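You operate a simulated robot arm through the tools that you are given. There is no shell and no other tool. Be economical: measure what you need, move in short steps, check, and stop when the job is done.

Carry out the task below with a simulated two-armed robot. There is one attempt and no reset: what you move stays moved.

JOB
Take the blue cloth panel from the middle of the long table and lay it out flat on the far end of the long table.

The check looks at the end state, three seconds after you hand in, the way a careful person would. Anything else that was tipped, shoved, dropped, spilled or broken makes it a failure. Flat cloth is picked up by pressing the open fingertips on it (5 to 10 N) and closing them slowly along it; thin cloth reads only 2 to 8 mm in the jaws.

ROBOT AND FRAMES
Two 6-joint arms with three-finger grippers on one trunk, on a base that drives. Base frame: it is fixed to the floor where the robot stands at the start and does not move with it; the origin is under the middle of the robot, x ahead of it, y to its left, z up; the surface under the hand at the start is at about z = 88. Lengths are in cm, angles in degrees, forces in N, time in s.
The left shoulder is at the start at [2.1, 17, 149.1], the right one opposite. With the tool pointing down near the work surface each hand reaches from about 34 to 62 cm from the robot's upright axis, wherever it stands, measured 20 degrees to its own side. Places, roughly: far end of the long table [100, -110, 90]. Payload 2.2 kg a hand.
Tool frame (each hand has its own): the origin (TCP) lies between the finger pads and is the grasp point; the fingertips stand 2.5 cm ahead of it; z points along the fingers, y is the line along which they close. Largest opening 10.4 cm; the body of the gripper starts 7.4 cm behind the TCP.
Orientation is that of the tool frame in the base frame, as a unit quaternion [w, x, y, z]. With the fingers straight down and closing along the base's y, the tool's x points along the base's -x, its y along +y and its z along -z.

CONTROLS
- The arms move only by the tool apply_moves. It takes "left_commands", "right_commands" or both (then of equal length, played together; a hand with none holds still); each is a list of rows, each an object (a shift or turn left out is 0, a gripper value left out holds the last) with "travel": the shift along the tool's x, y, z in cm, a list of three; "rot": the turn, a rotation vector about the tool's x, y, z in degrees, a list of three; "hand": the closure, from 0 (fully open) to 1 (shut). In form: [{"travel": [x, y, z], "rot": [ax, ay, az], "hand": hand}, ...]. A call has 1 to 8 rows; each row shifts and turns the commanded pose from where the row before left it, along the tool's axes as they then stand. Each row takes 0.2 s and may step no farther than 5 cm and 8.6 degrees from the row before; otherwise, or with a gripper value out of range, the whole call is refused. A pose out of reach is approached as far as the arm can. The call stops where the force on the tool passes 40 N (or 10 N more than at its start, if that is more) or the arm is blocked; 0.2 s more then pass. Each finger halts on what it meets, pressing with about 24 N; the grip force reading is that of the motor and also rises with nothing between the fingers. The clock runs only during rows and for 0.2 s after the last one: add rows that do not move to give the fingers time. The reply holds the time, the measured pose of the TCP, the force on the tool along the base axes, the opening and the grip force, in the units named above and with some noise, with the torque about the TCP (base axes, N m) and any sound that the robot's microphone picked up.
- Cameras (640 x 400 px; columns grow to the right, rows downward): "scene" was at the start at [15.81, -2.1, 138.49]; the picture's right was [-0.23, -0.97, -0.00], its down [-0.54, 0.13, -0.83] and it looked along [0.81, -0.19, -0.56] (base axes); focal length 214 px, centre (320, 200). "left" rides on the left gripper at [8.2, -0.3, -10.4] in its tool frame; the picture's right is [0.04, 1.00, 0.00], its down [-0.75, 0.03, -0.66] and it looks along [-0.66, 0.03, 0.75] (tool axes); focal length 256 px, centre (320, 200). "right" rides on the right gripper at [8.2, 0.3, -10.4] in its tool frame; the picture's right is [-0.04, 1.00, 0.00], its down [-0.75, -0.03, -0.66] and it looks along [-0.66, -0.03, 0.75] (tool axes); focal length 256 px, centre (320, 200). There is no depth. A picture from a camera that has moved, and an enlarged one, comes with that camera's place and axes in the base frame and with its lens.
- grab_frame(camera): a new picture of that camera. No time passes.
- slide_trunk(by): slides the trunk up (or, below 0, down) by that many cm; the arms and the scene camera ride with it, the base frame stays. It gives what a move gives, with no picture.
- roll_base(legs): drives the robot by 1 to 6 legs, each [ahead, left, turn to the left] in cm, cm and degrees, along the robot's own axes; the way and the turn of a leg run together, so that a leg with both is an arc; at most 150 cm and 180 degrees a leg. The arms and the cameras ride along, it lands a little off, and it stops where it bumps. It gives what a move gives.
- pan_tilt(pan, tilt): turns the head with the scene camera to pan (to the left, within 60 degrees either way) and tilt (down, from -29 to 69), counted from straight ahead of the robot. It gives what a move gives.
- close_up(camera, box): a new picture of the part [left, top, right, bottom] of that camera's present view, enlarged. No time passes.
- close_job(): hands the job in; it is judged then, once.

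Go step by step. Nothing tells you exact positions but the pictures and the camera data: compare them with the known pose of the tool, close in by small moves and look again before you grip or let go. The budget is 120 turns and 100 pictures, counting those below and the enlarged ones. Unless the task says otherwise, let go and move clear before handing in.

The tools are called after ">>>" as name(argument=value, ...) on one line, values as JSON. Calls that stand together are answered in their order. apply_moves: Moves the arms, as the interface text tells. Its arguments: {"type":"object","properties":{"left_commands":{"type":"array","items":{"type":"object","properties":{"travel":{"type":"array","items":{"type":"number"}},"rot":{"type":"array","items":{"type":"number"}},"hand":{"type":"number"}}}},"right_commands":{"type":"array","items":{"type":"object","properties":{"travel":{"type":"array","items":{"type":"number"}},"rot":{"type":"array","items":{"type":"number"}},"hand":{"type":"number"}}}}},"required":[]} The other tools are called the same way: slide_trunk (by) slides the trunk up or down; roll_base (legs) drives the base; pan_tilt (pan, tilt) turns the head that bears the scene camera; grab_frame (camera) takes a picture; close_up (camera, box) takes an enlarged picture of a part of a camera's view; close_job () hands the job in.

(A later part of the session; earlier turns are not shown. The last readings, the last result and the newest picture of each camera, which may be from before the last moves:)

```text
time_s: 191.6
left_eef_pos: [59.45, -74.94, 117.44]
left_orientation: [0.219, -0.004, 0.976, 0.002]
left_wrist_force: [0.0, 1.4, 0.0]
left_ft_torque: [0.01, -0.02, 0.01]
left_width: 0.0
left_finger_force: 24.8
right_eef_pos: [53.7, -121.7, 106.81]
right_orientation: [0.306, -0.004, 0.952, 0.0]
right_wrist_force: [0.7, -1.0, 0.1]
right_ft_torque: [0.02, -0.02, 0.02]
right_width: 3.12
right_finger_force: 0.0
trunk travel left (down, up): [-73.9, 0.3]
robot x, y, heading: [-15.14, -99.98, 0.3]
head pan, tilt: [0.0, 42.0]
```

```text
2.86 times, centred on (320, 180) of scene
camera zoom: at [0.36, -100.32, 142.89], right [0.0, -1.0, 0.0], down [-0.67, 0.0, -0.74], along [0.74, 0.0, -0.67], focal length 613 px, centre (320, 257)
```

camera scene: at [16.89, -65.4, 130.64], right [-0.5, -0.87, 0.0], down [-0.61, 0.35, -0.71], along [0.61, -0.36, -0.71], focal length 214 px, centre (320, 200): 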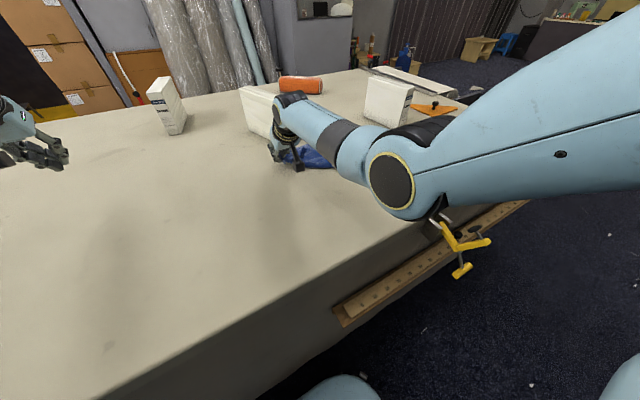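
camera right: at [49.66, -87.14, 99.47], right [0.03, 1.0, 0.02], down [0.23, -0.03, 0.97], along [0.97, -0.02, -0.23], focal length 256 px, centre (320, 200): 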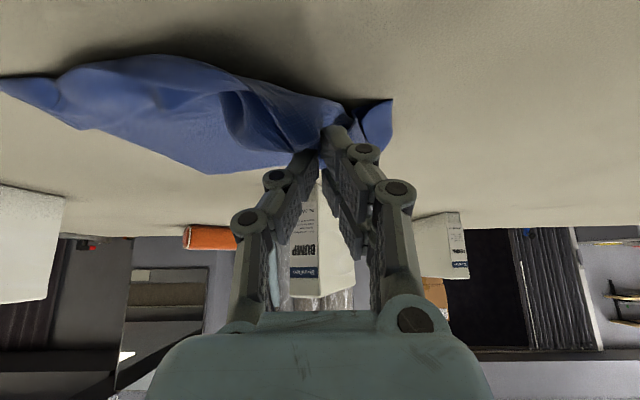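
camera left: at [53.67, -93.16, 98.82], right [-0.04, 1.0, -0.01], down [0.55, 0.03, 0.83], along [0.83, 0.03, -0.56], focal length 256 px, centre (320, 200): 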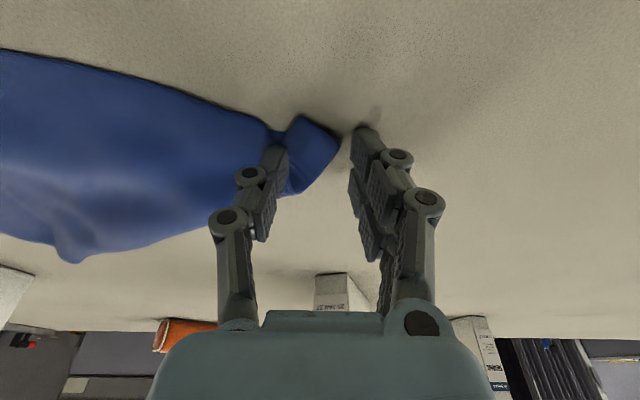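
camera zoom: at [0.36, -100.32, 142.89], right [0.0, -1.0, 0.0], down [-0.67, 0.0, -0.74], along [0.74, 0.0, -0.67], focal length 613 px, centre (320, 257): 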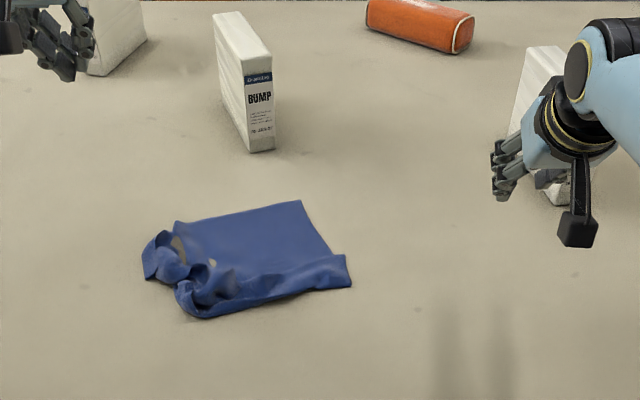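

The main area is now flat; corners A and R are rumpled at the left, and the whole cloth sits a bit too far to +y. Pressing fingertips on the leading side and dragging −y (no pinch, so no bunching) should stretch it and bring it back to y≈−110.

>>> roll_base(legs=[[9, 22.5, 0]])

>>> apply_moves(right_commands=[{"hand": 0.5}, {}])

>>> slide_trunk(by=-15.4)

```text
time_s: 193.4
left_eef_pos: [68.43, -52.3, 117.53]
left_orientation: [0.22, -0.005, 0.975, 0.0]
left_wrist_force: [-0.1, 0.9, 0.1]
left_ft_torque: [0.01, 0.02, 0.0]
left_width: 0.01
left_finger_force: 24.2
right_eef_pos: [62.51, -99.0, 106.71]
right_orientation: [0.306, -0.004, 0.952, 0.0]
right_wrist_force: [0.2, -0.2, 0.2]
right_ft_torque: [0.03, 0.0, 0.01]
right_width: 3.12
right_finger_force: 0.1
trunk travel left (down, up): [-73.9, 0.3]
robot x, y, heading: [-6.41, -77.49, 0.2]
head pan, tilt: [0.0, 42.0]
```

```text
time_s: 194.0
left_eef_pos: [68.45, -52.28, 117.33]
left_orientation: [0.221, -0.005, 0.975, 0.001]
left_wrist_force: [-0.1, 1.6, -1.7]
left_ft_torque: [-0.03, 0.02, 0.01]
left_width: 0.01
left_finger_force: 23.7
right_eef_pos: [62.42, -99.03, 106.82]
right_orientation: [0.306, -0.003, 0.952, -0.002]
right_wrist_force: [0.5, 0.4, -0.2]
right_ft_torque: [0.03, 0.0, -0.01]
right_width: 5.18
right_finger_force: 0.1
trunk travel left (down, up): [-73.9, 0.3]
robot x, y, heading: [-5.94, -77.7, 0.2]
head pan, tilt: [0.0, 42.0]
```

```text
time_s: 195.8
left_eef_pos: [68.48, -52.2, 102.02]
left_orientation: [0.221, -0.004, 0.975, 0.001]
left_wrist_force: [-0.3, -0.9, 0.2]
left_ft_torque: [0.01, 0.03, 0.0]
left_width: 0.0
left_finger_force: 24.4
right_eef_pos: [62.41, -99.03, 91.4]
right_orientation: [0.307, -0.004, 0.952, 0.0]
right_wrist_force: [-0.8, -0.9, 5.4]
right_ft_torque: [0.15, 0.06, 0.06]
right_width: 5.2
right_finger_force: 0.0
trunk travel left (down, up): [-58.5, 15.7]
robot x, y, heading: [-6.41, -77.65, 0.4]
head pan, tilt: [0.0, 42.0]
```

>>> slide_trunk(by=-0.2)

>>> roll_base(legs=[[0, -16, 0]])

>>> slide_trunk(by=15)

>>> close_up(camera="scene", box=[220, 110, 420, 250])

```text
time_s: 196.3
left_eef_pos: [68.49, -52.14, 101.85]
left_orientation: [0.221, -0.004, 0.975, 0.001]
left_wrist_force: [-0.1, -0.4, 0.4]
left_ft_torque: [0.02, -0.02, -0.03]
left_width: 0.0
left_finger_force: 24.1
right_eef_pos: [62.52, -98.91, 91.36]
right_orientation: [0.309, -0.003, 0.951, -0.001]
right_wrist_force: [1.9, 0.1, 11.2]
right_ft_torque: [0.39, -0.04, -0.05]
right_width: 5.4
right_finger_force: 0.9
trunk travel left (down, up): [-58.3, 15.9]
robot x, y, heading: [-5.97, -77.92, 0.2]
head pan, tilt: [0.0, 42.0]
```

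```text
time_s: 197.7
left_eef_pos: [68.5, -68.3, 101.98]
left_orientation: [0.221, -0.004, 0.975, 0.0]
left_wrist_force: [-0.2, -1.2, -0.3]
left_ft_torque: [0.05, -0.01, 0.04]
left_width: 0.02
left_finger_force: 24.1
right_eef_pos: [62.47, -115.26, 91.28]
right_orientation: [0.309, -0.004, 0.951, 0.0]
right_wrist_force: [1.5, 5.6, 20.2]
right_ft_torque: [0.97, 0.03, -0.1]
right_width: 5.88
right_finger_force: 4.9
trunk travel left (down, up): [-58.3, 15.9]
robot x, y, heading: [-6.61, -93.68, 0.1]
head pan, tilt: [0.0, 42.0]
```

```text
time_s: 199.4
left_eef_pos: [68.57, -68.22, 116.89]
left_orientation: [0.219, -0.004, 0.976, 0.001]
left_wrist_force: [-0.5, -0.2, 0.5]
left_ft_torque: [-0.03, -0.03, 0.0]
left_width: 0.0
left_finger_force: 24.5
right_eef_pos: [62.6, -115.2, 106.17]
right_orientation: [0.307, -0.003, 0.952, 0.0]
right_wrist_force: [-0.1, -0.7, -0.5]
right_ft_torque: [-0.01, 0.02, 0.02]
right_width: 5.23
right_finger_force: 0.1
trunk travel left (down, up): [-73.3, 0.9]
robot x, y, heading: [-6.09, -93.83, 0.2]
head pan, tilt: [0.0, 42.0]
```

```text
2.86 times, centred on (320, 180) of scene
camera zoom: at [9.33, -93.65, 142.28], right [0.0, -1.0, 0.0], down [-0.67, 0.0, -0.74], along [0.74, 0.0, -0.67], focal length 613 px, centre (320, 257)
```

zoom: 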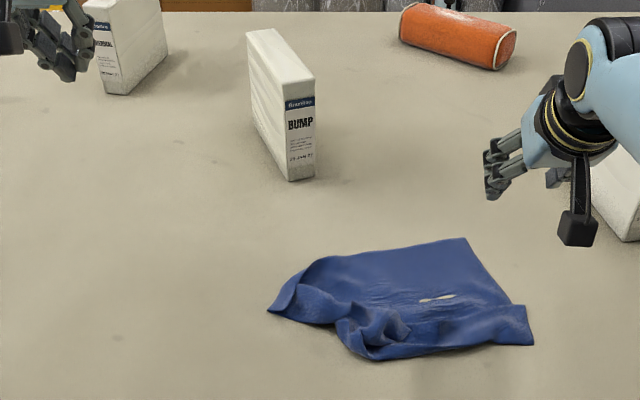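

Press-dragging works very well: the cloth moved as a whole. I use it to pull corner L and then corner A toward the robot/outward to flatten the folded strip.

>>> roll_base(legs=[[-6.5, 0, 0]])

>>> slide_trunk(by=-15)

>>> roll_base(legs=[[-8, -2, 0]])

>>> slide_trunk(by=6)

>>> roll_base(legs=[[6.5, 17, 0]])

>>> slide_trunk(by=-5.8)

>>> roll_base(legs=[[-8, 4, 0]])

>>> slide_trunk(by=14.5)

>>> grab_frame(camera="scene")

```text
time_s: 200.4
left_eef_pos: [62.13, -68.28, 116.89]
left_orientation: [0.22, -0.005, 0.975, 0.001]
left_wrist_force: [-0.2, -0.1, 0.9]
left_ft_torque: [0.02, -0.01, -0.04]
left_width: 0.0
left_finger_force: 24.1
right_eef_pos: [56.05, -115.15, 106.24]
right_orientation: [0.308, -0.003, 0.951, -0.001]
right_wrist_force: [0.0, 0.8, 0.5]
right_ft_torque: [0.01, 0.03, 0.02]
right_width: 5.19
right_finger_force: 0.1
trunk travel left (down, up): [-73.3, 0.9]
robot x, y, heading: [-12.61, -93.94, 0.2]
head pan, tilt: [0.0, 42.0]
```

```text
time_s: 202.2
left_eef_pos: [61.95, -68.21, 101.87]
left_orientation: [0.22, -0.005, 0.976, 0.001]
left_wrist_force: [0.7, 0.6, -0.6]
left_ft_torque: [0.01, 0.0, -0.01]
left_width: 0.01
left_finger_force: 24.0
right_eef_pos: [56.2, -115.18, 91.33]
right_orientation: [0.309, -0.004, 0.951, 0.0]
right_wrist_force: [-0.5, 0.5, 6.6]
right_ft_torque: [0.2, 0.06, 0.02]
right_width: 5.28
right_finger_force: 0.4
trunk travel left (down, up): [-58.3, 15.9]
robot x, y, heading: [-13.0, -94.01, 0.3]
head pan, tilt: [0.0, 42.0]
```

```text
time_s: 203.3
left_eef_pos: [54.06, -70.34, 101.9]
left_orientation: [0.219, -0.004, 0.976, 0.001]
left_wrist_force: [-0.1, -0.3, 1.5]
left_ft_torque: [0.0, 0.0, 0.05]
left_width: 0.03
left_finger_force: 24.2
right_eef_pos: [48.03, -117.1, 91.39]
right_orientation: [0.308, -0.003, 0.951, -0.001]
right_wrist_force: [3.4, 0.1, 7.5]
right_ft_torque: [0.23, -0.09, -0.13]
right_width: 5.4
right_finger_force: 0.2
trunk travel left (down, up): [-58.3, 15.9]
robot x, y, heading: [-20.39, -95.64, 0.1]
head pan, tilt: [0.0, 42.0]
```

```text
time_s: 204.3
left_eef_pos: [54.21, -70.32, 107.82]
left_orientation: [0.22, -0.005, 0.976, 0.002]
left_wrist_force: [0.4, 0.3, 0.1]
left_ft_torque: [0.03, -0.02, 0.0]
left_width: 0.02
left_finger_force: 24.1
right_eef_pos: [48.12, -117.19, 97.25]
right_orientation: [0.307, -0.003, 0.952, -0.001]
right_wrist_force: [0.4, -0.1, 0.5]
right_ft_torque: [0.03, -0.03, -0.02]
right_width: 5.22
right_finger_force: 0.1
trunk travel left (down, up): [-64.3, 9.9]
robot x, y, heading: [-20.52, -95.81, 0.5]
head pan, tilt: [0.0, 42.0]
```

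```text
time_s: 205.8
left_eef_pos: [60.57, -53.05, 107.94]
left_orientation: [0.22, -0.004, 0.975, 0.001]
left_wrist_force: [0.4, 1.3, -0.2]
left_ft_torque: [-0.03, -0.01, -0.01]
left_width: 0.02
left_finger_force: 23.5
right_eef_pos: [54.5, -99.87, 97.24]
right_orientation: [0.308, -0.004, 0.952, -0.001]
right_wrist_force: [-0.2, -0.5, 0.4]
right_ft_torque: [-0.03, 0.04, -0.02]
right_width: 5.22
right_finger_force: 0.0
trunk travel left (down, up): [-64.3, 9.9]
robot x, y, heading: [-14.33, -78.53, -0.0]
head pan, tilt: [0.0, 42.0]
```

```text
time_s: 206.8
left_eef_pos: [60.74, -53.21, 102.1]
left_orientation: [0.22, -0.004, 0.975, 0.001]
left_wrist_force: [0.2, -1.6, 0.5]
left_ft_torque: [0.0, 0.01, -0.03]
left_width: 0.0
left_finger_force: 24.0
right_eef_pos: [54.7, -99.92, 91.45]
right_orientation: [0.308, -0.003, 0.951, -0.001]
right_wrist_force: [0.9, 0.5, -0.1]
right_ft_torque: [0.02, -0.01, -0.01]
right_width: 5.18
right_finger_force: 0.0
trunk travel left (down, up): [-58.5, 15.7]
robot x, y, heading: [-14.18, -78.65, 0.2]
head pan, tilt: [0.0, 42.0]
```

```text
time_s: 207.9
left_eef_pos: [52.41, -49.2, 102.02]
left_orientation: [0.221, -0.004, 0.975, 0.0]
left_wrist_force: [-1.0, -0.3, 0.9]
left_ft_torque: [-0.03, -0.02, -0.05]
left_width: 0.0
left_finger_force: 23.9
right_eef_pos: [46.52, -95.93, 91.55]
right_orientation: [0.308, -0.003, 0.951, -0.001]
right_wrist_force: [-0.2, -0.3, 0.9]
right_ft_torque: [-0.07, -0.01, 0.01]
right_width: 5.23
right_finger_force: 0.3
trunk travel left (down, up): [-58.5, 15.7]
robot x, y, heading: [-22.32, -74.23, 0.1]
head pan, tilt: [0.0, 42.0]
```

```text
time_s: 209.6
left_eef_pos: [52.57, -49.18, 116.63]
left_orientation: [0.218, -0.004, 0.976, 0.001]
left_wrist_force: [0.7, 0.5, -0.2]
left_ft_torque: [-0.02, 0.04, 0.03]
left_width: 0.0
left_finger_force: 24.0
right_eef_pos: [46.46, -95.85, 105.9]
right_orientation: [0.307, -0.004, 0.952, 0.0]
right_wrist_force: [0.4, -0.6, -0.6]
right_ft_torque: [-0.04, -0.01, -0.01]
right_width: 5.18
right_finger_force: 0.2
trunk travel left (down, up): [-73.0, 1.2]
robot x, y, heading: [-22.1, -74.71, -0.0]
head pan, tilt: [0.0, 42.0]
```

```text
6 pictures are left
camera scene: at [-6.73, -74.53, 141.98], right [0.0, -1.0, 0.0], down [-0.67, 0.0, -0.74], along [0.74, 0.0, -0.67], focal length 214 px, centre (320, 200)
```

scene: 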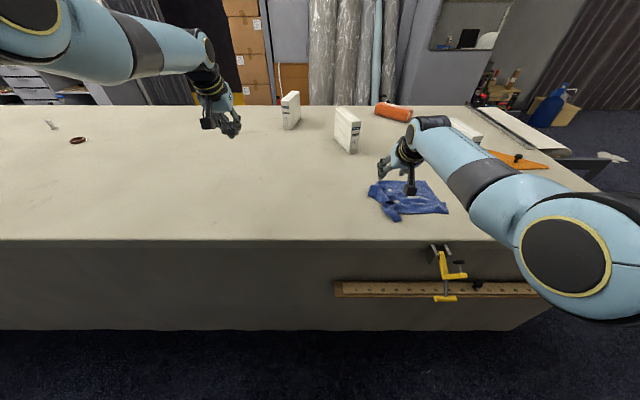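

>>> roll_base(legs=[[6, -27, 0]])

>>> close_up(camera="scene", box=[250, 130, 410, 240])

```text
time_s: 211.5
left_eef_pos: [58.64, -76.09, 116.56]
left_orientation: [0.22, -0.004, 0.976, 0.001]
left_wrist_force: [0.1, -0.3, -0.4]
left_ft_torque: [0.06, 0.0, -0.01]
left_width: 0.0
left_finger_force: 24.2
right_eef_pos: [52.69, -122.77, 105.91]
right_orientation: [0.307, -0.004, 0.952, 0.0]
right_wrist_force: [-0.4, 0.0, 0.6]
right_ft_torque: [0.01, -0.02, 0.03]
right_width: 5.18
right_finger_force: 0.2
trunk travel left (down, up): [-73.0, 1.2]
robot x, y, heading: [-16.2, -102.01, 0.4]
head pan, tilt: [0.0, 42.0]
```

```text
3.64 times, centred on (330, 185) of scene
camera zoom: at [-0.58, -101.53, 141.99], right [0.0, -1.0, 0.0], down [-0.67, 0.0, -0.74], along [0.74, 0.0, -0.67], focal length 780 px, centre (284, 254)
```

zoom: 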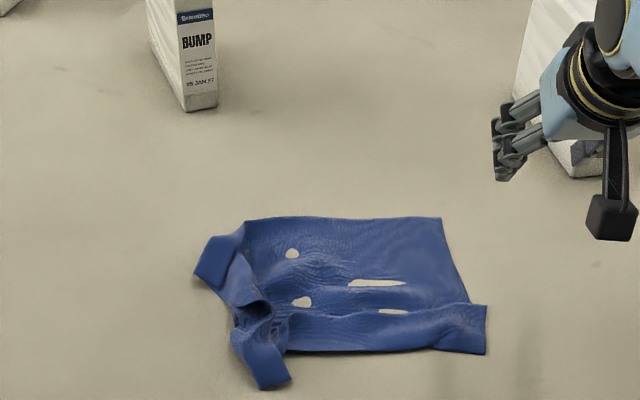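

Good progress: nearly spread, but it has come rather close to the table edge. I press near its far edge and drag +x to stretch it back, then stretch the R side toward +y.

>>> roll_base(legs=[[8.4, 11.9, 0]])

>>> slide_trunk(by=-14.8)

>>> roll_base(legs=[[11, 0, 0]])

>>> slide_trunk(by=5)

>>> roll_base(legs=[[-4.5, 14.5, 0]])

>>> slide_trunk(by=-5)

>>> roll_base(legs=[[1, 8, 0]])

>>> slide_trunk(by=14.5)

>>> roll_base(legs=[[-10, -34, 0]])

>>> close_up(camera="scene", box=[250, 130, 410, 240])

```text
time_s: 212.9
left_eef_pos: [67.03, -64.3, 116.55]
left_orientation: [0.22, -0.004, 0.976, 0.001]
left_wrist_force: [0.5, -0.2, -0.7]
left_ft_torque: [-0.02, -0.04, 0.0]
left_width: 0.01
left_finger_force: 23.8
right_eef_pos: [61.07, -111.13, 105.98]
right_orientation: [0.307, -0.004, 0.952, -0.001]
right_wrist_force: [0.3, 0.5, -1.2]
right_ft_torque: [-0.01, -0.01, 0.0]
right_width: 5.2
right_finger_force: 0.1
trunk travel left (down, up): [-73.0, 1.2]
robot x, y, heading: [-7.99, -89.94, 0.3]
head pan, tilt: [0.0, 42.0]
```

```text
time_s: 214.6
left_eef_pos: [67.14, -64.31, 101.96]
left_orientation: [0.22, -0.004, 0.975, 0.001]
left_wrist_force: [-0.4, -0.6, 0.3]
left_ft_torque: [0.01, 0.03, 0.05]
left_width: 0.0
left_finger_force: 24.0
right_eef_pos: [61.14, -111.08, 91.25]
right_orientation: [0.309, -0.004, 0.951, 0.0]
right_wrist_force: [-0.4, 0.3, 5.2]
right_ft_torque: [0.21, 0.04, 0.0]
right_width: 5.3
right_finger_force: 0.3
trunk travel left (down, up): [-58.2, 16.0]
robot x, y, heading: [-7.88, -89.93, 0.1]
head pan, tilt: [0.0, 42.0]
```

```text
time_s: 215.8
left_eef_pos: [78.33, -64.2, 101.73]
left_orientation: [0.22, -0.004, 0.976, 0.001]
left_wrist_force: [0.3, -0.8, 0.4]
left_ft_torque: [-0.01, 0.0, 0.0]
left_width: 0.0
left_finger_force: 24.1
right_eef_pos: [72.16, -111.16, 91.18]
right_orientation: [0.308, -0.004, 0.952, 0.0]
right_wrist_force: [-1.9, 0.1, 6.0]
right_ft_torque: [0.2, 0.14, 0.07]
right_width: 5.65
right_finger_force: 0.4
trunk travel left (down, up): [-58.2, 16.0]
robot x, y, heading: [3.53, -89.89, 0.2]
head pan, tilt: [0.0, 42.0]
```

```text
time_s: 216.7
left_eef_pos: [78.21, -64.25, 106.67]
left_orientation: [0.219, -0.003, 0.976, 0.001]
left_wrist_force: [0.6, -0.2, -0.7]
left_ft_torque: [-0.02, -0.05, -0.03]
left_width: 0.01
left_finger_force: 24.0
right_eef_pos: [72.22, -111.03, 96.14]
right_orientation: [0.307, -0.003, 0.952, -0.001]
right_wrist_force: [0.4, -0.4, -1.1]
right_ft_torque: [0.02, 0.03, 0.01]
right_width: 5.21
right_finger_force: 0.0
trunk travel left (down, up): [-63.2, 11.0]
robot x, y, heading: [3.23, -89.78, 0.5]
head pan, tilt: [0.0, 42.0]
```

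```text
time_s: 218.1
left_eef_pos: [73.61, -49.67, 106.77]
left_orientation: [0.22, -0.004, 0.976, 0.001]
left_wrist_force: [0.4, 1.2, -0.5]
left_ft_torque: [-0.03, -0.02, -0.01]
left_width: 0.0
left_finger_force: 24.2
right_eef_pos: [67.59, -96.55, 96.16]
right_orientation: [0.308, -0.003, 0.951, -0.001]
right_wrist_force: [0.3, 0.7, 0.2]
right_ft_torque: [-0.03, 0.0, -0.02]
right_width: 5.19
right_finger_force: 0.0
trunk travel left (down, up): [-63.2, 11.0]
robot x, y, heading: [-1.06, -74.91, 0.1]
head pan, tilt: [0.0, 42.0]
```

```text
time_s: 219.0
left_eef_pos: [73.54, -49.67, 101.87]
left_orientation: [0.221, -0.004, 0.975, 0.001]
left_wrist_force: [0.5, -0.8, 0.7]
left_ft_torque: [0.02, -0.04, 0.01]
left_width: 0.01
left_finger_force: 24.0
right_eef_pos: [67.65, -96.48, 91.34]
right_orientation: [0.309, -0.004, 0.951, -0.001]
right_wrist_force: [0.0, 0.4, 5.7]
right_ft_torque: [0.21, 0.05, 0.02]
right_width: 5.28
right_finger_force: 0.1
trunk travel left (down, up): [-58.2, 16.0]
robot x, y, heading: [-1.03, -74.88, 0.5]
head pan, tilt: [0.0, 42.0]
```

```text
time_s: 220.1
left_eef_pos: [74.5, -41.46, 101.73]
left_orientation: [0.221, -0.003, 0.975, 0.0]
left_wrist_force: [-0.1, 0.5, -0.2]
left_ft_torque: [-0.02, 0.01, -0.02]
left_width: 0.03
left_finger_force: 24.7
right_eef_pos: [68.55, -88.44, 91.28]
right_orientation: [0.308, -0.004, 0.951, -0.002]
right_wrist_force: [-2.9, -1.0, 7.1]
right_ft_torque: [0.15, 0.08, 0.07]
right_width: 5.26
right_finger_force: 0.0
trunk travel left (down, up): [-58.2, 16.0]
robot x, y, heading: [-0.7, -67.13, -0.1]
head pan, tilt: [0.0, 42.0]
```

```text
time_s: 221.8
left_eef_pos: [74.66, -41.63, 116.22]
left_orientation: [0.22, -0.003, 0.976, 0.001]
left_wrist_force: [0.2, 0.8, -0.3]
left_ft_torque: [0.0, 0.0, 0.02]
left_width: 0.0
left_finger_force: 23.6
right_eef_pos: [68.54, -88.48, 105.68]
right_orientation: [0.308, -0.004, 0.951, -0.002]
right_wrist_force: [0.0, 0.5, 0.1]
right_ft_torque: [-0.02, 0.0, 0.0]
right_width: 5.2
right_finger_force: 0.1
trunk travel left (down, up): [-72.7, 1.5]
robot x, y, heading: [-0.49, -67.46, 0.1]
head pan, tilt: [0.0, 42.0]
```

```text
time_s: 224.1
left_eef_pos: [64.64, -75.58, 116.32]
left_orientation: [0.22, -0.003, 0.976, 0.001]
left_wrist_force: [-0.2, -0.6, 0.2]
left_ft_torque: [0.01, -0.04, 0.0]
left_width: 0.01
left_finger_force: 24.0
right_eef_pos: [58.81, -122.5, 105.63]
right_orientation: [0.309, -0.004, 0.951, 0.0]
right_wrist_force: [0.1, 0.2, -0.1]
right_ft_torque: [-0.02, -0.02, 0.01]
right_width: 5.21
right_finger_force: 0.1
trunk travel left (down, up): [-72.7, 1.5]
robot x, y, heading: [-10.0, -101.09, 0.4]
head pan, tilt: [0.0, 42.0]
```

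```text
3.64 times, centred on (330, 185) of scene
camera zoom: at [5.41, -101.07, 141.69], right [0.01, -1.0, 0.0], down [-0.67, 0.0, -0.74], along [0.74, 0.0, -0.67], focal length 780 px, centre (284, 254)
```

zoom: 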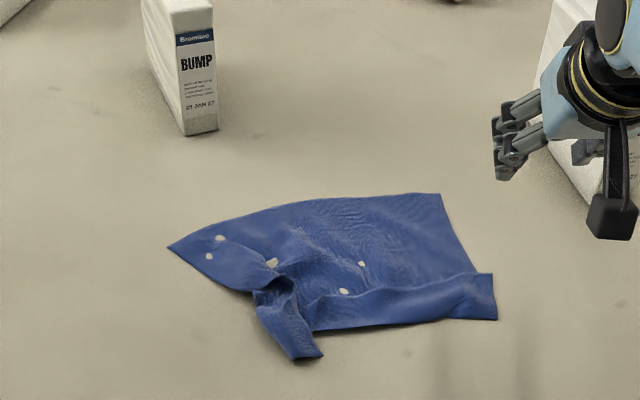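

Excellent: the far edge is fully stretched (31 cm) and corner R is flat. Remaining: the strip at corner L and the folded neck at corner A. I press-drag L outward, then A outward.

>>> roll_base(legs=[[-1.8, 3.5, 0]])

>>> slide_trunk(by=-14.6)

>>> roll_base(legs=[[-6.5, -5, 0]])

>>> slide_trunk(by=5)

>>> apply_moves(right_commands=[{"hand": 0.8}, {}, {}])

>>> roll_base(legs=[[1.4, 21.7, 0]])

>>> slide_trunk(by=-5.1)

>>> roll_base(legs=[[-9.5, 6, 0]])

>>> slide_trunk(by=14.5)

>>> roll_base(legs=[[11, -27, 0]])

>>> close_up(camera="scene", box=[250, 130, 410, 240])

```text
time_s: 224.9
left_eef_pos: [62.98, -72.32, 116.29]
left_orientation: [0.22, -0.003, 0.975, 0.002]
left_wrist_force: [1.3, -0.3, 0.0]
left_ft_torque: [0.02, 0.0, 0.01]
left_width: 0.0
left_finger_force: 24.3
right_eef_pos: [57.02, -119.22, 105.73]
right_orientation: [0.308, -0.003, 0.951, -0.001]
right_wrist_force: [-0.8, -0.8, 0.9]
right_ft_torque: [0.05, 0.05, -0.01]
right_width: 5.2
right_finger_force: 0.1
trunk travel left (down, up): [-72.7, 1.5]
robot x, y, heading: [-11.8, -97.68, -0.0]
head pan, tilt: [0.0, 42.0]
```

```text
time_s: 226.7
left_eef_pos: [62.89, -72.17, 101.68]
left_orientation: [0.22, -0.004, 0.975, 0.001]
left_wrist_force: [0.2, -0.5, -0.6]
left_ft_torque: [0.0, -0.01, 0.0]
left_width: 0.01
left_finger_force: 24.0
right_eef_pos: [56.98, -119.09, 91.27]
right_orientation: [0.311, -0.004, 0.951, -0.001]
right_wrist_force: [-0.1, 0.8, 10.4]
right_ft_torque: [0.42, 0.03, 0.0]
right_width: 5.47
right_finger_force: 1.0
trunk travel left (down, up): [-58.1, 16.1]
robot x, y, heading: [-12.03, -97.55, 0.3]
head pan, tilt: [0.0, 42.0]
```

```text
time_s: 227.7
left_eef_pos: [56.24, -77.14, 101.69]
left_orientation: [0.221, -0.004, 0.975, 0.001]
left_wrist_force: [-0.1, -0.4, 0.7]
left_ft_torque: [0.01, 0.04, 0.06]
left_width: 0.0
left_finger_force: 24.1
right_eef_pos: [50.2, -124.09, 91.21]
right_orientation: [0.308, -0.004, 0.951, 0.0]
right_wrist_force: [0.1, 5.3, 15.2]
right_ft_torque: [0.67, 0.05, -0.04]
right_width: 5.98
right_finger_force: 4.2
trunk travel left (down, up): [-58.1, 16.1]
robot x, y, heading: [-18.5, -102.58, 0.2]
head pan, tilt: [0.0, 42.0]
```

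```text
time_s: 228.7
left_eef_pos: [56.32, -77.19, 106.59]
left_orientation: [0.22, -0.005, 0.976, 0.001]
left_wrist_force: [0.0, -0.4, 0.0]
left_ft_torque: [-0.02, 0.0, -0.01]
left_width: 0.01
left_finger_force: 23.9
right_eef_pos: [50.45, -124.12, 96.13]
right_orientation: [0.309, -0.004, 0.951, 0.0]
right_wrist_force: [-0.5, -0.4, -0.1]
right_ft_torque: [-0.01, 0.01, 0.01]
right_width: 5.2
right_finger_force: 0.1
trunk travel left (down, up): [-63.1, 11.1]
robot x, y, heading: [-18.55, -102.69, 0.3]
head pan, tilt: [0.0, 42.0]
```

```text
time_s: 229.5
left_eef_pos: [56.35, -77.36, 106.65]
left_orientation: [0.22, -0.004, 0.976, 0.001]
left_wrist_force: [-0.7, -0.2, 0.2]
left_ft_torque: [-0.03, 0.0, 0.02]
left_width: 0.01
left_finger_force: 23.7
right_eef_pos: [50.3, -124.1, 96.04]
right_orientation: [0.308, -0.004, 0.951, -0.001]
right_wrist_force: [-0.2, 0.3, 1.2]
right_ft_torque: [0.0, -0.02, 0.0]
right_width: 2.09
right_finger_force: 0.0
trunk travel left (down, up): [-63.1, 11.1]
robot x, y, heading: [-18.25, -102.74, 0.2]
head pan, tilt: [0.0, 42.0]
```

```text
time_s: 231.1
left_eef_pos: [57.68, -55.29, 106.7]
left_orientation: [0.22, -0.005, 0.976, 0.001]
left_wrist_force: [-0.2, 0.7, -1.0]
left_ft_torque: [-0.05, 0.03, -0.01]
left_width: 0.0
left_finger_force: 24.5
right_eef_pos: [51.76, -102.12, 96.17]
right_orientation: [0.308, -0.004, 0.951, -0.001]
right_wrist_force: [-0.5, -0.1, -1.3]
right_ft_torque: [-0.07, 0.0, -0.01]
right_width: 2.09
right_finger_force: 0.0
trunk travel left (down, up): [-63.1, 11.1]
robot x, y, heading: [-16.9, -80.74, 0.2]
head pan, tilt: [0.0, 42.0]
```

```text
time_s: 232.1
left_eef_pos: [57.58, -55.21, 101.67]
left_orientation: [0.221, -0.005, 0.975, 0.001]
left_wrist_force: [-0.4, 0.0, 0.0]
left_ft_torque: [0.02, 0.02, -0.02]
left_width: 0.01
left_finger_force: 23.7
right_eef_pos: [51.89, -102.07, 91.23]
right_orientation: [0.311, -0.005, 0.95, 0.0]
right_wrist_force: [0.7, 2.3, 10.4]
right_ft_torque: [0.27, 0.02, 0.04]
right_width: 2.38
right_finger_force: 1.2
trunk travel left (down, up): [-58.0, 16.2]
robot x, y, heading: [-17.1, -80.36, 0.3]
head pan, tilt: [0.0, 42.0]
```

```text
time_s: 233.3
left_eef_pos: [47.99, -49.24, 101.51]
left_orientation: [0.22, -0.005, 0.975, 0.001]
left_wrist_force: [-0.5, 0.1, 0.2]
left_ft_torque: [0.02, -0.03, -0.01]
left_width: 0.02
left_finger_force: 24.2
right_eef_pos: [42.09, -96.0, 90.93]
right_orientation: [0.308, -0.005, 0.951, -0.001]
right_wrist_force: [0.1, -0.5, 3.4]
right_ft_torque: [0.01, -0.02, -0.03]
right_width: 2.51
right_finger_force: 0.0
trunk travel left (down, up): [-58.0, 16.2]
robot x, y, heading: [-26.62, -74.78, 0.4]
head pan, tilt: [0.0, 42.0]
```

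```text
time_s: 235.0
left_eef_pos: [48.04, -49.33, 116.07]
left_orientation: [0.22, -0.006, 0.975, 0.001]
left_wrist_force: [0.0, -0.6, 0.2]
left_ft_torque: [0.0, 0.02, 0.01]
left_width: 0.0
left_finger_force: 24.0
right_eef_pos: [42.19, -96.16, 105.4]
right_orientation: [0.307, -0.005, 0.952, -0.001]
right_wrist_force: [-0.6, -0.2, 0.6]
right_ft_torque: [-0.05, -0.03, 0.01]
right_width: 2.08
right_finger_force: 0.1
trunk travel left (down, up): [-72.5, 1.7]
robot x, y, heading: [-26.8, -75.18, 0.4]
head pan, tilt: [0.0, 42.0]
```

```text
time_s: 237.0
left_eef_pos: [59.2, -76.47, 116.05]
left_orientation: [0.22, -0.004, 0.976, 0.0]
left_wrist_force: [0.6, -0.6, 0.6]
left_ft_torque: [0.01, 0.0, -0.02]
left_width: 0.01
left_finger_force: 24.9
right_eef_pos: [53.43, -123.21, 105.54]
right_orientation: [0.309, -0.004, 0.951, -0.001]
right_wrist_force: [-0.3, -1.3, 0.0]
right_ft_torque: [0.01, -0.04, 0.04]
right_width: 2.05
right_finger_force: 0.1
trunk travel left (down, up): [-72.5, 1.7]
robot x, y, heading: [-15.24, -101.99, 0.2]
head pan, tilt: [0.0, 42.0]
```

```text
3.64 times, centred on (330, 185) of scene
camera zoom: at [0.08, -101.82, 141.49], right [0.01, -1.0, 0.0], down [-0.67, 0.0, -0.74], along [0.74, 0.0, -0.67], focal length 780 px, centre (284, 254)
```

zoom: 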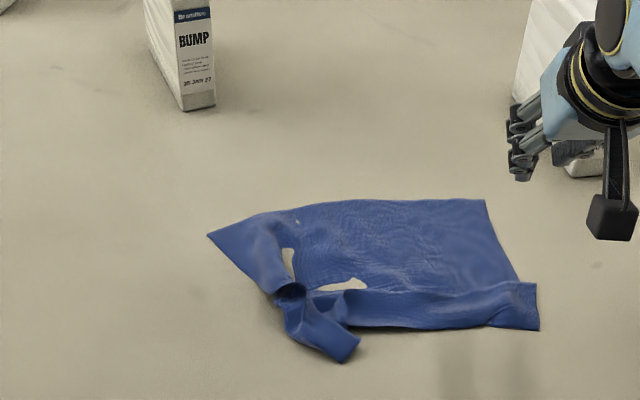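

The L side is better; the A flap still needs pulling out. I first shift the cloth +x (press-drag) for table clearance, then position over the A flap and press.

>>> roll_base(legs=[[9, 10.2, 0]])

>>> slide_trunk(by=-14.4)

>>> roll_base(legs=[[9, 0, 0]])

>>> slide_trunk(by=5)

>>> apply_moves(right_commands=[{"hand": 0.68}, {}])

>>> roll_base(legs=[[-16.5, 7, 0]])

>>> slide_trunk(by=-3)

>>> grab_frame(camera="right")

```text
time_s: 238.3
left_eef_pos: [68.3, -65.91, 116.13]
left_orientation: [0.22, -0.005, 0.976, 0.0]
left_wrist_force: [-0.8, 0.7, -0.2]
left_ft_torque: [0.0, 0.01, -0.01]
left_width: 0.0
left_finger_force: 24.3
right_eef_pos: [62.26, -112.77, 105.58]
right_orientation: [0.309, -0.004, 0.951, -0.001]
right_wrist_force: [-0.3, -0.1, 0.0]
right_ft_torque: [0.0, 0.0, 0.01]
right_width: 2.09
right_finger_force: 0.0
trunk travel left (down, up): [-72.5, 1.7]
robot x, y, heading: [-7.05, -91.56, 0.5]
head pan, tilt: [0.0, 42.0]
```

```text
time_s: 240.0
left_eef_pos: [68.16, -65.95, 101.8]
left_orientation: [0.22, -0.005, 0.976, 0.002]
left_wrist_force: [0.0, -0.3, -0.6]
left_ft_torque: [-0.03, -0.01, -0.06]
left_width: 0.0
left_finger_force: 24.1
right_eef_pos: [62.42, -112.79, 91.25]
right_orientation: [0.31, -0.004, 0.951, -0.001]
right_wrist_force: [-0.1, 2.4, 8.9]
right_ft_torque: [0.24, 0.0, -0.01]
right_width: 2.37
right_finger_force: 0.8
trunk travel left (down, up): [-58.1, 16.1]
robot x, y, heading: [-6.81, -91.66, 0.4]
head pan, tilt: [0.0, 42.0]
```

```text
time_s: 241.1
left_eef_pos: [77.31, -65.83, 101.63]
left_orientation: [0.22, -0.005, 0.976, 0.001]
left_wrist_force: [0.4, 0.3, -0.5]
left_ft_torque: [-0.06, 0.06, -0.04]
left_width: 0.0
left_finger_force: 23.6
right_eef_pos: [71.42, -112.67, 91.04]
right_orientation: [0.308, -0.004, 0.951, 0.0]
right_wrist_force: [-5.2, 4.2, 8.3]
right_ft_torque: [0.32, 0.18, 0.09]
right_width: 1.73
right_finger_force: 3.0
trunk travel left (down, up): [-58.1, 16.1]
robot x, y, heading: [2.56, -91.13, 0.4]
head pan, tilt: [0.0, 42.0]
```

```text
time_s: 242.0
left_eef_pos: [77.38, -65.91, 106.67]
left_orientation: [0.22, -0.005, 0.976, 0.001]
left_wrist_force: [0.4, 0.7, -0.4]
left_ft_torque: [0.01, 0.02, 0.0]
left_width: 0.0
left_finger_force: 24.4
right_eef_pos: [71.44, -112.82, 95.97]
right_orientation: [0.309, -0.005, 0.951, 0.0]
right_wrist_force: [0.8, -0.2, -0.3]
right_ft_torque: [-0.03, 0.02, -0.01]
right_width: 2.09
right_finger_force: 0.0
trunk travel left (down, up): [-63.1, 11.1]
robot x, y, heading: [2.47, -91.48, 0.2]
head pan, tilt: [0.0, 42.0]
```

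```text
time_s: 242.6
left_eef_pos: [77.45, -65.85, 106.62]
left_orientation: [0.22, -0.004, 0.976, 0.001]
left_wrist_force: [-0.5, -0.7, 0.0]
left_ft_torque: [0.01, -0.02, 0.03]
left_width: 0.03
left_finger_force: 24.3
right_eef_pos: [71.37, -112.66, 96.05]
right_orientation: [0.309, -0.005, 0.951, 0.0]
right_wrist_force: [0.2, -0.3, -0.7]
right_ft_torque: [0.01, 0.02, 0.01]
right_width: 3.32
right_finger_force: 0.0
trunk travel left (down, up): [-63.1, 11.1]
robot x, y, heading: [2.43, -91.0, 0.3]
head pan, tilt: [0.0, 42.0]
```

```text
time_s: 244.2
left_eef_pos: [60.61, -58.9, 106.78]
left_orientation: [0.221, -0.005, 0.975, 0.001]
left_wrist_force: [-0.6, 0.2, 0.9]
left_ft_torque: [-0.01, -0.01, 0.0]
left_width: 0.03
left_finger_force: 24.7
right_eef_pos: [54.67, -105.67, 96.05]
right_orientation: [0.309, -0.005, 0.951, 0.0]
right_wrist_force: [-0.4, -0.4, 0.0]
right_ft_torque: [-0.02, 0.0, 0.03]
right_width: 3.32
right_finger_force: 0.1
trunk travel left (down, up): [-63.1, 11.1]
robot x, y, heading: [-14.16, -84.02, 0.5]
head pan, tilt: [0.0, 42.0]
```

```text
time_s: 244.9
left_eef_pos: [60.64, -58.85, 103.77]
left_orientation: [0.219, -0.005, 0.976, 0.001]
left_wrist_force: [1.1, 0.4, -0.7]
left_ft_torque: [-0.01, 0.04, -0.01]
left_width: 0.0
left_finger_force: 23.6
right_eef_pos: [54.75, -105.74, 93.1]
right_orientation: [0.308, -0.004, 0.951, 0.0]
right_wrist_force: [-0.5, 0.1, -0.1]
right_ft_torque: [-0.03, 0.03, 0.01]
right_width: 3.36
right_finger_force: 0.0
trunk travel left (down, up): [-60.1, 14.1]
robot x, y, heading: [-14.48, -84.56, 0.5]
head pan, tilt: [0.0, 42.0]
```

```text
2 pictures are left
camera right: at [42.11, -105.51, 96.78], right [0.02, 1.0, 0.02], down [0.23, -0.03, 0.97], along [0.97, -0.02, -0.23], focal length 256 px, centre (320, 200)
```

right: 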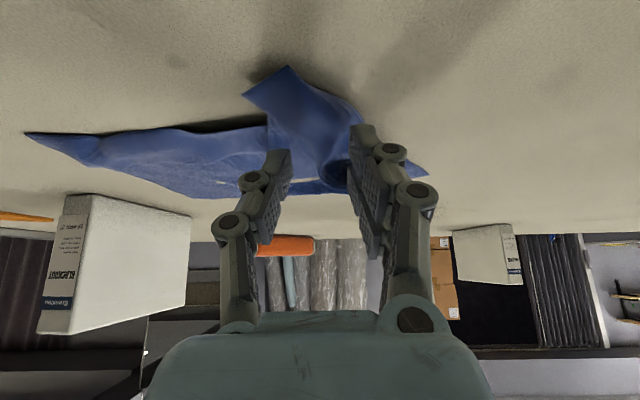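

The A flap lies right under the fingers. I nudge 0.6 cm, press, and check the force.

>>> apply_moves(right_commands=[{"travel": [0, -0.6, 0], "hand": 0.7}, {}])

>>> slide_trunk(by=-2)

```text
time_s: 245.5
left_eef_pos: [60.6, -59.02, 103.59]
left_orientation: [0.22, -0.006, 0.976, 0.001]
left_wrist_force: [-0.3, 0.0, 0.5]
left_ft_torque: [-0.05, -0.01, 0.02]
left_width: 0.0
left_finger_force: 23.4
right_eef_pos: [54.83, -106.34, 93.22]
right_orientation: [0.308, -0.005, 0.951, 0.0]
right_wrist_force: [0.0, 0.3, 0.2]
right_ft_torque: [0.01, -0.01, 0.0]
right_width: 3.15
right_finger_force: 0.0
trunk travel left (down, up): [-60.1, 14.1]
robot x, y, heading: [-14.1, -84.39, 0.3]
head pan, tilt: [0.0, 42.0]
```

```text
time_s: 246.2
left_eef_pos: [60.5, -58.84, 101.75]
left_orientation: [0.221, -0.005, 0.975, 0.001]
left_wrist_force: [0.5, -0.2, -0.8]
left_ft_torque: [-0.02, 0.04, -0.02]
left_width: 0.01
left_finger_force: 23.9
right_eef_pos: [54.88, -106.24, 91.52]
right_orientation: [0.311, -0.004, 0.95, 0.001]
right_wrist_force: [0.8, 2.4, 11.4]
right_ft_torque: [0.27, 0.01, -0.04]
right_width: 3.3
right_finger_force: 1.2
trunk travel left (down, up): [-58.1, 16.1]
robot x, y, heading: [-13.9, -84.52, 0.4]
head pan, tilt: [0.0, 42.0]
```

>>> apply_moves(right_commands=[{"hand": 0.73}, {"hand": 0.76}, {"hand": 0.79}, {"hand": 0.82}, {"hand": 0.85}, {"hand": 0.88}, {"hand": 0.91}, {"hand": 0.94}])

>>> apply_moves(right_commands=[{"hand": 0.97}, {"hand": 1.0}, {}, {}])

>>> slide_trunk(by=3)

```text
time_s: 248.0
left_eef_pos: [60.52, -58.94, 101.68]
left_orientation: [0.221, -0.005, 0.975, 0.001]
left_wrist_force: [0.0, -0.1, 0.3]
left_ft_torque: [0.01, 0.01, 0.04]
left_width: 0.0
left_finger_force: 24.7
right_eef_pos: [54.64, -106.38, 91.14]
right_orientation: [0.308, -0.005, 0.951, 0.0]
right_wrist_force: [-0.7, 2.4, 8.1]
right_ft_torque: [0.15, 0.06, -0.05]
right_width: 0.87
right_finger_force: 24.3
trunk travel left (down, up): [-58.1, 16.1]
robot x, y, heading: [-14.37, -84.44, 0.4]
head pan, tilt: [0.0, 42.0]
```

```text
time_s: 249.0
left_eef_pos: [60.56, -58.95, 101.74]
left_orientation: [0.22, -0.006, 0.976, 0.001]
left_wrist_force: [0.4, -0.1, 0.5]
left_ft_torque: [-0.04, 0.0, 0.01]
left_width: 0.0
left_finger_force: 23.8
right_eef_pos: [54.66, -106.3, 91.15]
right_orientation: [0.308, -0.005, 0.951, 0.0]
right_wrist_force: [-1.8, 0.2, 2.6]
right_ft_torque: [0.04, 0.08, 0.01]
right_width: 0.84
right_finger_force: 24.0
trunk travel left (down, up): [-58.1, 16.1]
robot x, y, heading: [-13.91, -84.65, 0.3]
head pan, tilt: [0.0, 42.0]
```

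```text
time_s: 249.7
left_eef_pos: [60.71, -58.84, 104.58]
left_orientation: [0.22, -0.005, 0.975, 0.002]
left_wrist_force: [0.0, -1.0, -0.4]
left_ft_torque: [0.02, -0.02, -0.03]
left_width: 0.0
left_finger_force: 24.1
right_eef_pos: [54.82, -106.33, 94.17]
right_orientation: [0.307, -0.004, 0.952, -0.001]
right_wrist_force: [0.7, -0.5, -0.5]
right_ft_torque: [0.02, -0.03, 0.0]
right_width: 0.82
right_finger_force: 23.9
trunk travel left (down, up): [-61.1, 13.1]
robot x, y, heading: [-14.11, -84.58, 0.6]
head pan, tilt: [0.0, 42.0]
```

Firm grip (8 mm). I pull A out toward its flat position, lower, and open the fingers slowly while lightly pressed so they spread the bunch.

>>> roll_base(legs=[[-9, 6.5, 0]])

>>> slide_trunk(by=-3)

>>> apply_moves(right_commands=[{"hand": 0.95}, {"hand": 0.9}, {"hand": 0.85}, {"hand": 0.8}, {"hand": 0.75}, {"hand": 0.7}, {"hand": 0.65}, {"hand": 0.6}])

>>> slide_trunk(by=14.5)

>>> roll_base(legs=[[8, -24, 0]])

>>> close_up(camera="scene", box=[250, 130, 410, 240])

```text
time_s: 250.9
left_eef_pos: [51.56, -52.57, 104.78]
left_orientation: [0.22, -0.005, 0.975, 0.0]
left_wrist_force: [-0.3, 0.2, 1.2]
left_ft_torque: [0.0, -0.02, 0.02]
left_width: 0.0
left_finger_force: 23.3
right_eef_pos: [45.67, -99.94, 94.24]
right_orientation: [0.309, -0.005, 0.951, 0.001]
right_wrist_force: [0.0, 0.3, 0.9]
right_ft_torque: [0.0, 0.01, -0.02]
right_width: 0.84
right_finger_force: 24.2
trunk travel left (down, up): [-61.1, 13.1]
robot x, y, heading: [-23.03, -78.45, 0.4]
head pan, tilt: [0.0, 42.0]
```

```text
time_s: 251.7
left_eef_pos: [51.56, -52.45, 101.66]
left_orientation: [0.221, -0.006, 0.975, 0.001]
left_wrist_force: [0.5, 0.9, 0.0]
left_ft_torque: [-0.03, 0.0, -0.04]
left_width: 0.01
left_finger_force: 23.9
right_eef_pos: [45.78, -99.99, 91.2]
right_orientation: [0.309, -0.005, 0.951, 0.0]
right_wrist_force: [-0.1, -0.6, 2.8]
right_ft_torque: [0.03, 0.04, 0.01]
right_width: 0.82
right_finger_force: 24.1
trunk travel left (down, up): [-58.1, 16.1]
robot x, y, heading: [-22.96, -78.39, 0.6]
head pan, tilt: [0.0, 42.0]
```

```text
time_s: 253.5
left_eef_pos: [51.68, -52.58, 101.67]
left_orientation: [0.22, -0.005, 0.976, 0.001]
left_wrist_force: [-0.3, -0.2, -1.1]
left_ft_torque: [-0.04, 0.02, -0.01]
left_width: 0.0
left_finger_force: 24.3
right_eef_pos: [45.69, -100.1, 91.21]
right_orientation: [0.308, -0.005, 0.951, 0.0]
right_wrist_force: [0.6, -0.9, 3.3]
right_ft_torque: [0.02, 0.02, 0.02]
right_width: 4.59
right_finger_force: 0.0
trunk travel left (down, up): [-58.1, 16.1]
robot x, y, heading: [-23.52, -78.54, 0.3]
head pan, tilt: [0.0, 42.0]
```

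```text
time_s: 255.2
left_eef_pos: [51.58, -52.5, 116.35]
left_orientation: [0.22, -0.005, 0.975, 0.001]
left_wrist_force: [0.4, 0.8, 0.1]
left_ft_torque: [-0.02, -0.01, 0.01]
left_width: 0.0
left_finger_force: 23.7
right_eef_pos: [45.79, -99.94, 105.68]
right_orientation: [0.308, -0.005, 0.951, 0.001]
right_wrist_force: [-0.6, -0.6, 1.0]
right_ft_torque: [0.0, 0.02, 0.0]
right_width: 4.17
right_finger_force: 0.0
trunk travel left (down, up): [-72.6, 1.6]
robot x, y, heading: [-23.21, -77.77, 0.6]
head pan, tilt: [0.0, 42.0]
```

```text
time_s: 257.0
left_eef_pos: [59.82, -76.9, 116.28]
left_orientation: [0.22, -0.005, 0.975, 0.002]
left_wrist_force: [-0.4, 0.0, 0.7]
left_ft_torque: [0.02, 0.01, 0.0]
left_width: 0.0
left_finger_force: 24.0
right_eef_pos: [53.8, -124.19, 105.68]
right_orientation: [0.307, -0.004, 0.952, 0.0]
right_wrist_force: [1.1, 0.6, -0.3]
right_ft_torque: [0.02, -0.02, 0.0]
right_width: 4.17
right_finger_force: 0.2
trunk travel left (down, up): [-72.6, 1.6]
robot x, y, heading: [-15.59, -102.19, -0.2]
head pan, tilt: [0.0, 42.0]
```

```text
3.64 times, centred on (330, 185) of scene
camera zoom: at [0.47, -102.3, 141.59], right [0.0, -1.0, 0.0], down [-0.67, 0.0, -0.74], along [0.74, 0.0, -0.67], focal length 780 px, centre (284, 254)
```

zoom: 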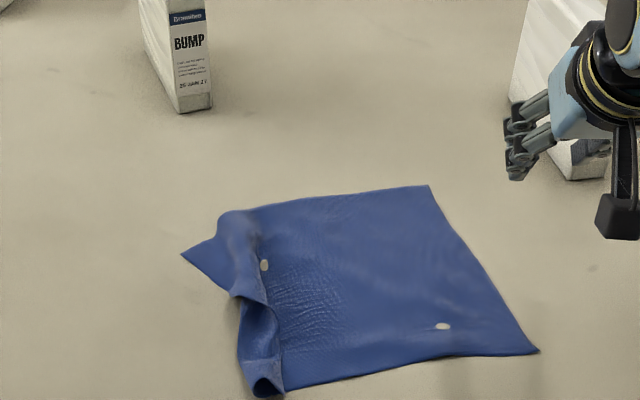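

Now it is almost flat: only a small pleat along the left edge (R–A side) remains. I press-drag R outward, then A outward, to pull that pleat out.

>>> apply_moves(right_commands=[{"hand": 0.8}, {}])

>>> roll_base(legs=[[6.7, 29.7, 0]])

>>> slide_trunk(by=-14.5)

>>> roll_base(legs=[[3, 5, 0]])

>>> slide_trunk(by=6)

>>> roll_base(legs=[[-19.5, -10.3, 0]])

```text
time_s: 257.6
left_eef_pos: [59.72, -76.93, 116.31]
left_orientation: [0.22, -0.004, 0.976, 0.001]
left_wrist_force: [0.1, 0.0, 0.4]
left_ft_torque: [0.01, 0.01, -0.01]
left_width: 0.0
left_finger_force: 23.5
right_eef_pos: [53.8, -124.36, 105.57]
right_orientation: [0.309, -0.003, 0.951, -0.001]
right_wrist_force: [0.4, -0.4, -0.4]
right_ft_torque: [0.0, 0.02, 0.0]
right_width: 2.04
right_finger_force: 0.0
trunk travel left (down, up): [-72.6, 1.6]
robot x, y, heading: [-15.32, -102.12, 0.2]
head pan, tilt: [0.0, 42.0]
```

```text
time_s: 259.7
left_eef_pos: [66.26, -46.9, 116.14]
left_orientation: [0.22, -0.003, 0.976, 0.001]
left_wrist_force: [0.6, 1.0, 0.2]
left_ft_torque: [0.01, -0.01, 0.0]
left_width: 0.0
left_finger_force: 24.6
right_eef_pos: [60.22, -94.43, 105.73]
right_orientation: [0.309, -0.003, 0.951, -0.001]
right_wrist_force: [0.8, -0.3, -1.2]
right_ft_torque: [0.0, -0.02, 0.03]
right_width: 2.07
right_finger_force: 0.1
trunk travel left (down, up): [-72.6, 1.6]
robot x, y, heading: [-8.61, -72.41, 0.1]
head pan, tilt: [0.0, 42.0]
```

```text
time_s: 261.4
left_eef_pos: [66.19, -46.94, 101.75]
left_orientation: [0.221, -0.004, 0.975, 0.0]
left_wrist_force: [0.9, -0.7, -1.1]
left_ft_torque: [-0.01, -0.02, 0.01]
left_width: 0.01
left_finger_force: 23.7
right_eef_pos: [60.28, -94.28, 91.28]
right_orientation: [0.31, -0.003, 0.951, 0.0]
right_wrist_force: [-1.9, 3.4, 9.4]
right_ft_torque: [0.33, 0.1, 0.0]
right_width: 2.07
right_finger_force: 2.7
trunk travel left (down, up): [-58.1, 16.1]
robot x, y, heading: [-8.61, -72.09, 0.3]
head pan, tilt: [0.0, 42.0]
```

```text
time_s: 262.4
left_eef_pos: [69.25, -41.85, 101.48]
left_orientation: [0.22, -0.003, 0.975, -0.001]
left_wrist_force: [-0.3, 0.6, -0.5]
left_ft_torque: [-0.02, -0.02, -0.07]
left_width: 0.0
left_finger_force: 24.2
right_eef_pos: [63.2, -89.42, 91.22]
right_orientation: [0.308, -0.003, 0.951, -0.002]
right_wrist_force: [-1.1, -1.2, 5.4]
right_ft_torque: [0.01, 0.05, 0.01]
right_width: 2.26
right_finger_force: 0.0
trunk travel left (down, up): [-58.1, 16.1]
robot x, y, heading: [-5.43, -67.6, -0.1]
head pan, tilt: [0.0, 42.0]
```

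```text
time_s: 263.4
left_eef_pos: [69.27, -42.01, 107.63]
left_orientation: [0.22, -0.003, 0.976, 0.001]
left_wrist_force: [0.8, 0.2, 0.1]
left_ft_torque: [-0.02, 0.0, 0.01]
left_width: 0.02
left_finger_force: 23.9
right_eef_pos: [63.31, -89.49, 97.0]
right_orientation: [0.308, -0.003, 0.951, -0.001]
right_wrist_force: [0.5, -0.6, 0.1]
right_ft_torque: [-0.01, 0.0, 0.0]
right_width: 2.09
right_finger_force: 0.0
trunk travel left (down, up): [-64.1, 10.1]
robot x, y, heading: [-5.73, -67.42, 0.2]
head pan, tilt: [0.0, 42.0]
```

```text
time_s: 265.0
left_eef_pos: [49.83, -52.2, 107.8]
left_orientation: [0.22, -0.005, 0.975, 0.002]
left_wrist_force: [0.2, -0.8, -0.5]
left_ft_torque: [0.01, -0.02, 0.0]
left_width: 0.02
left_finger_force: 23.8
right_eef_pos: [43.93, -99.74, 97.24]
right_orientation: [0.309, -0.004, 0.951, 0.0]
right_wrist_force: [0.3, 1.4, 0.3]
right_ft_torque: [0.02, -0.02, 0.0]
right_width: 2.07
right_finger_force: 0.1
trunk travel left (down, up): [-64.1, 10.1]
robot x, y, heading: [-24.47, -77.88, 0.6]
head pan, tilt: [0.0, 42.0]
```

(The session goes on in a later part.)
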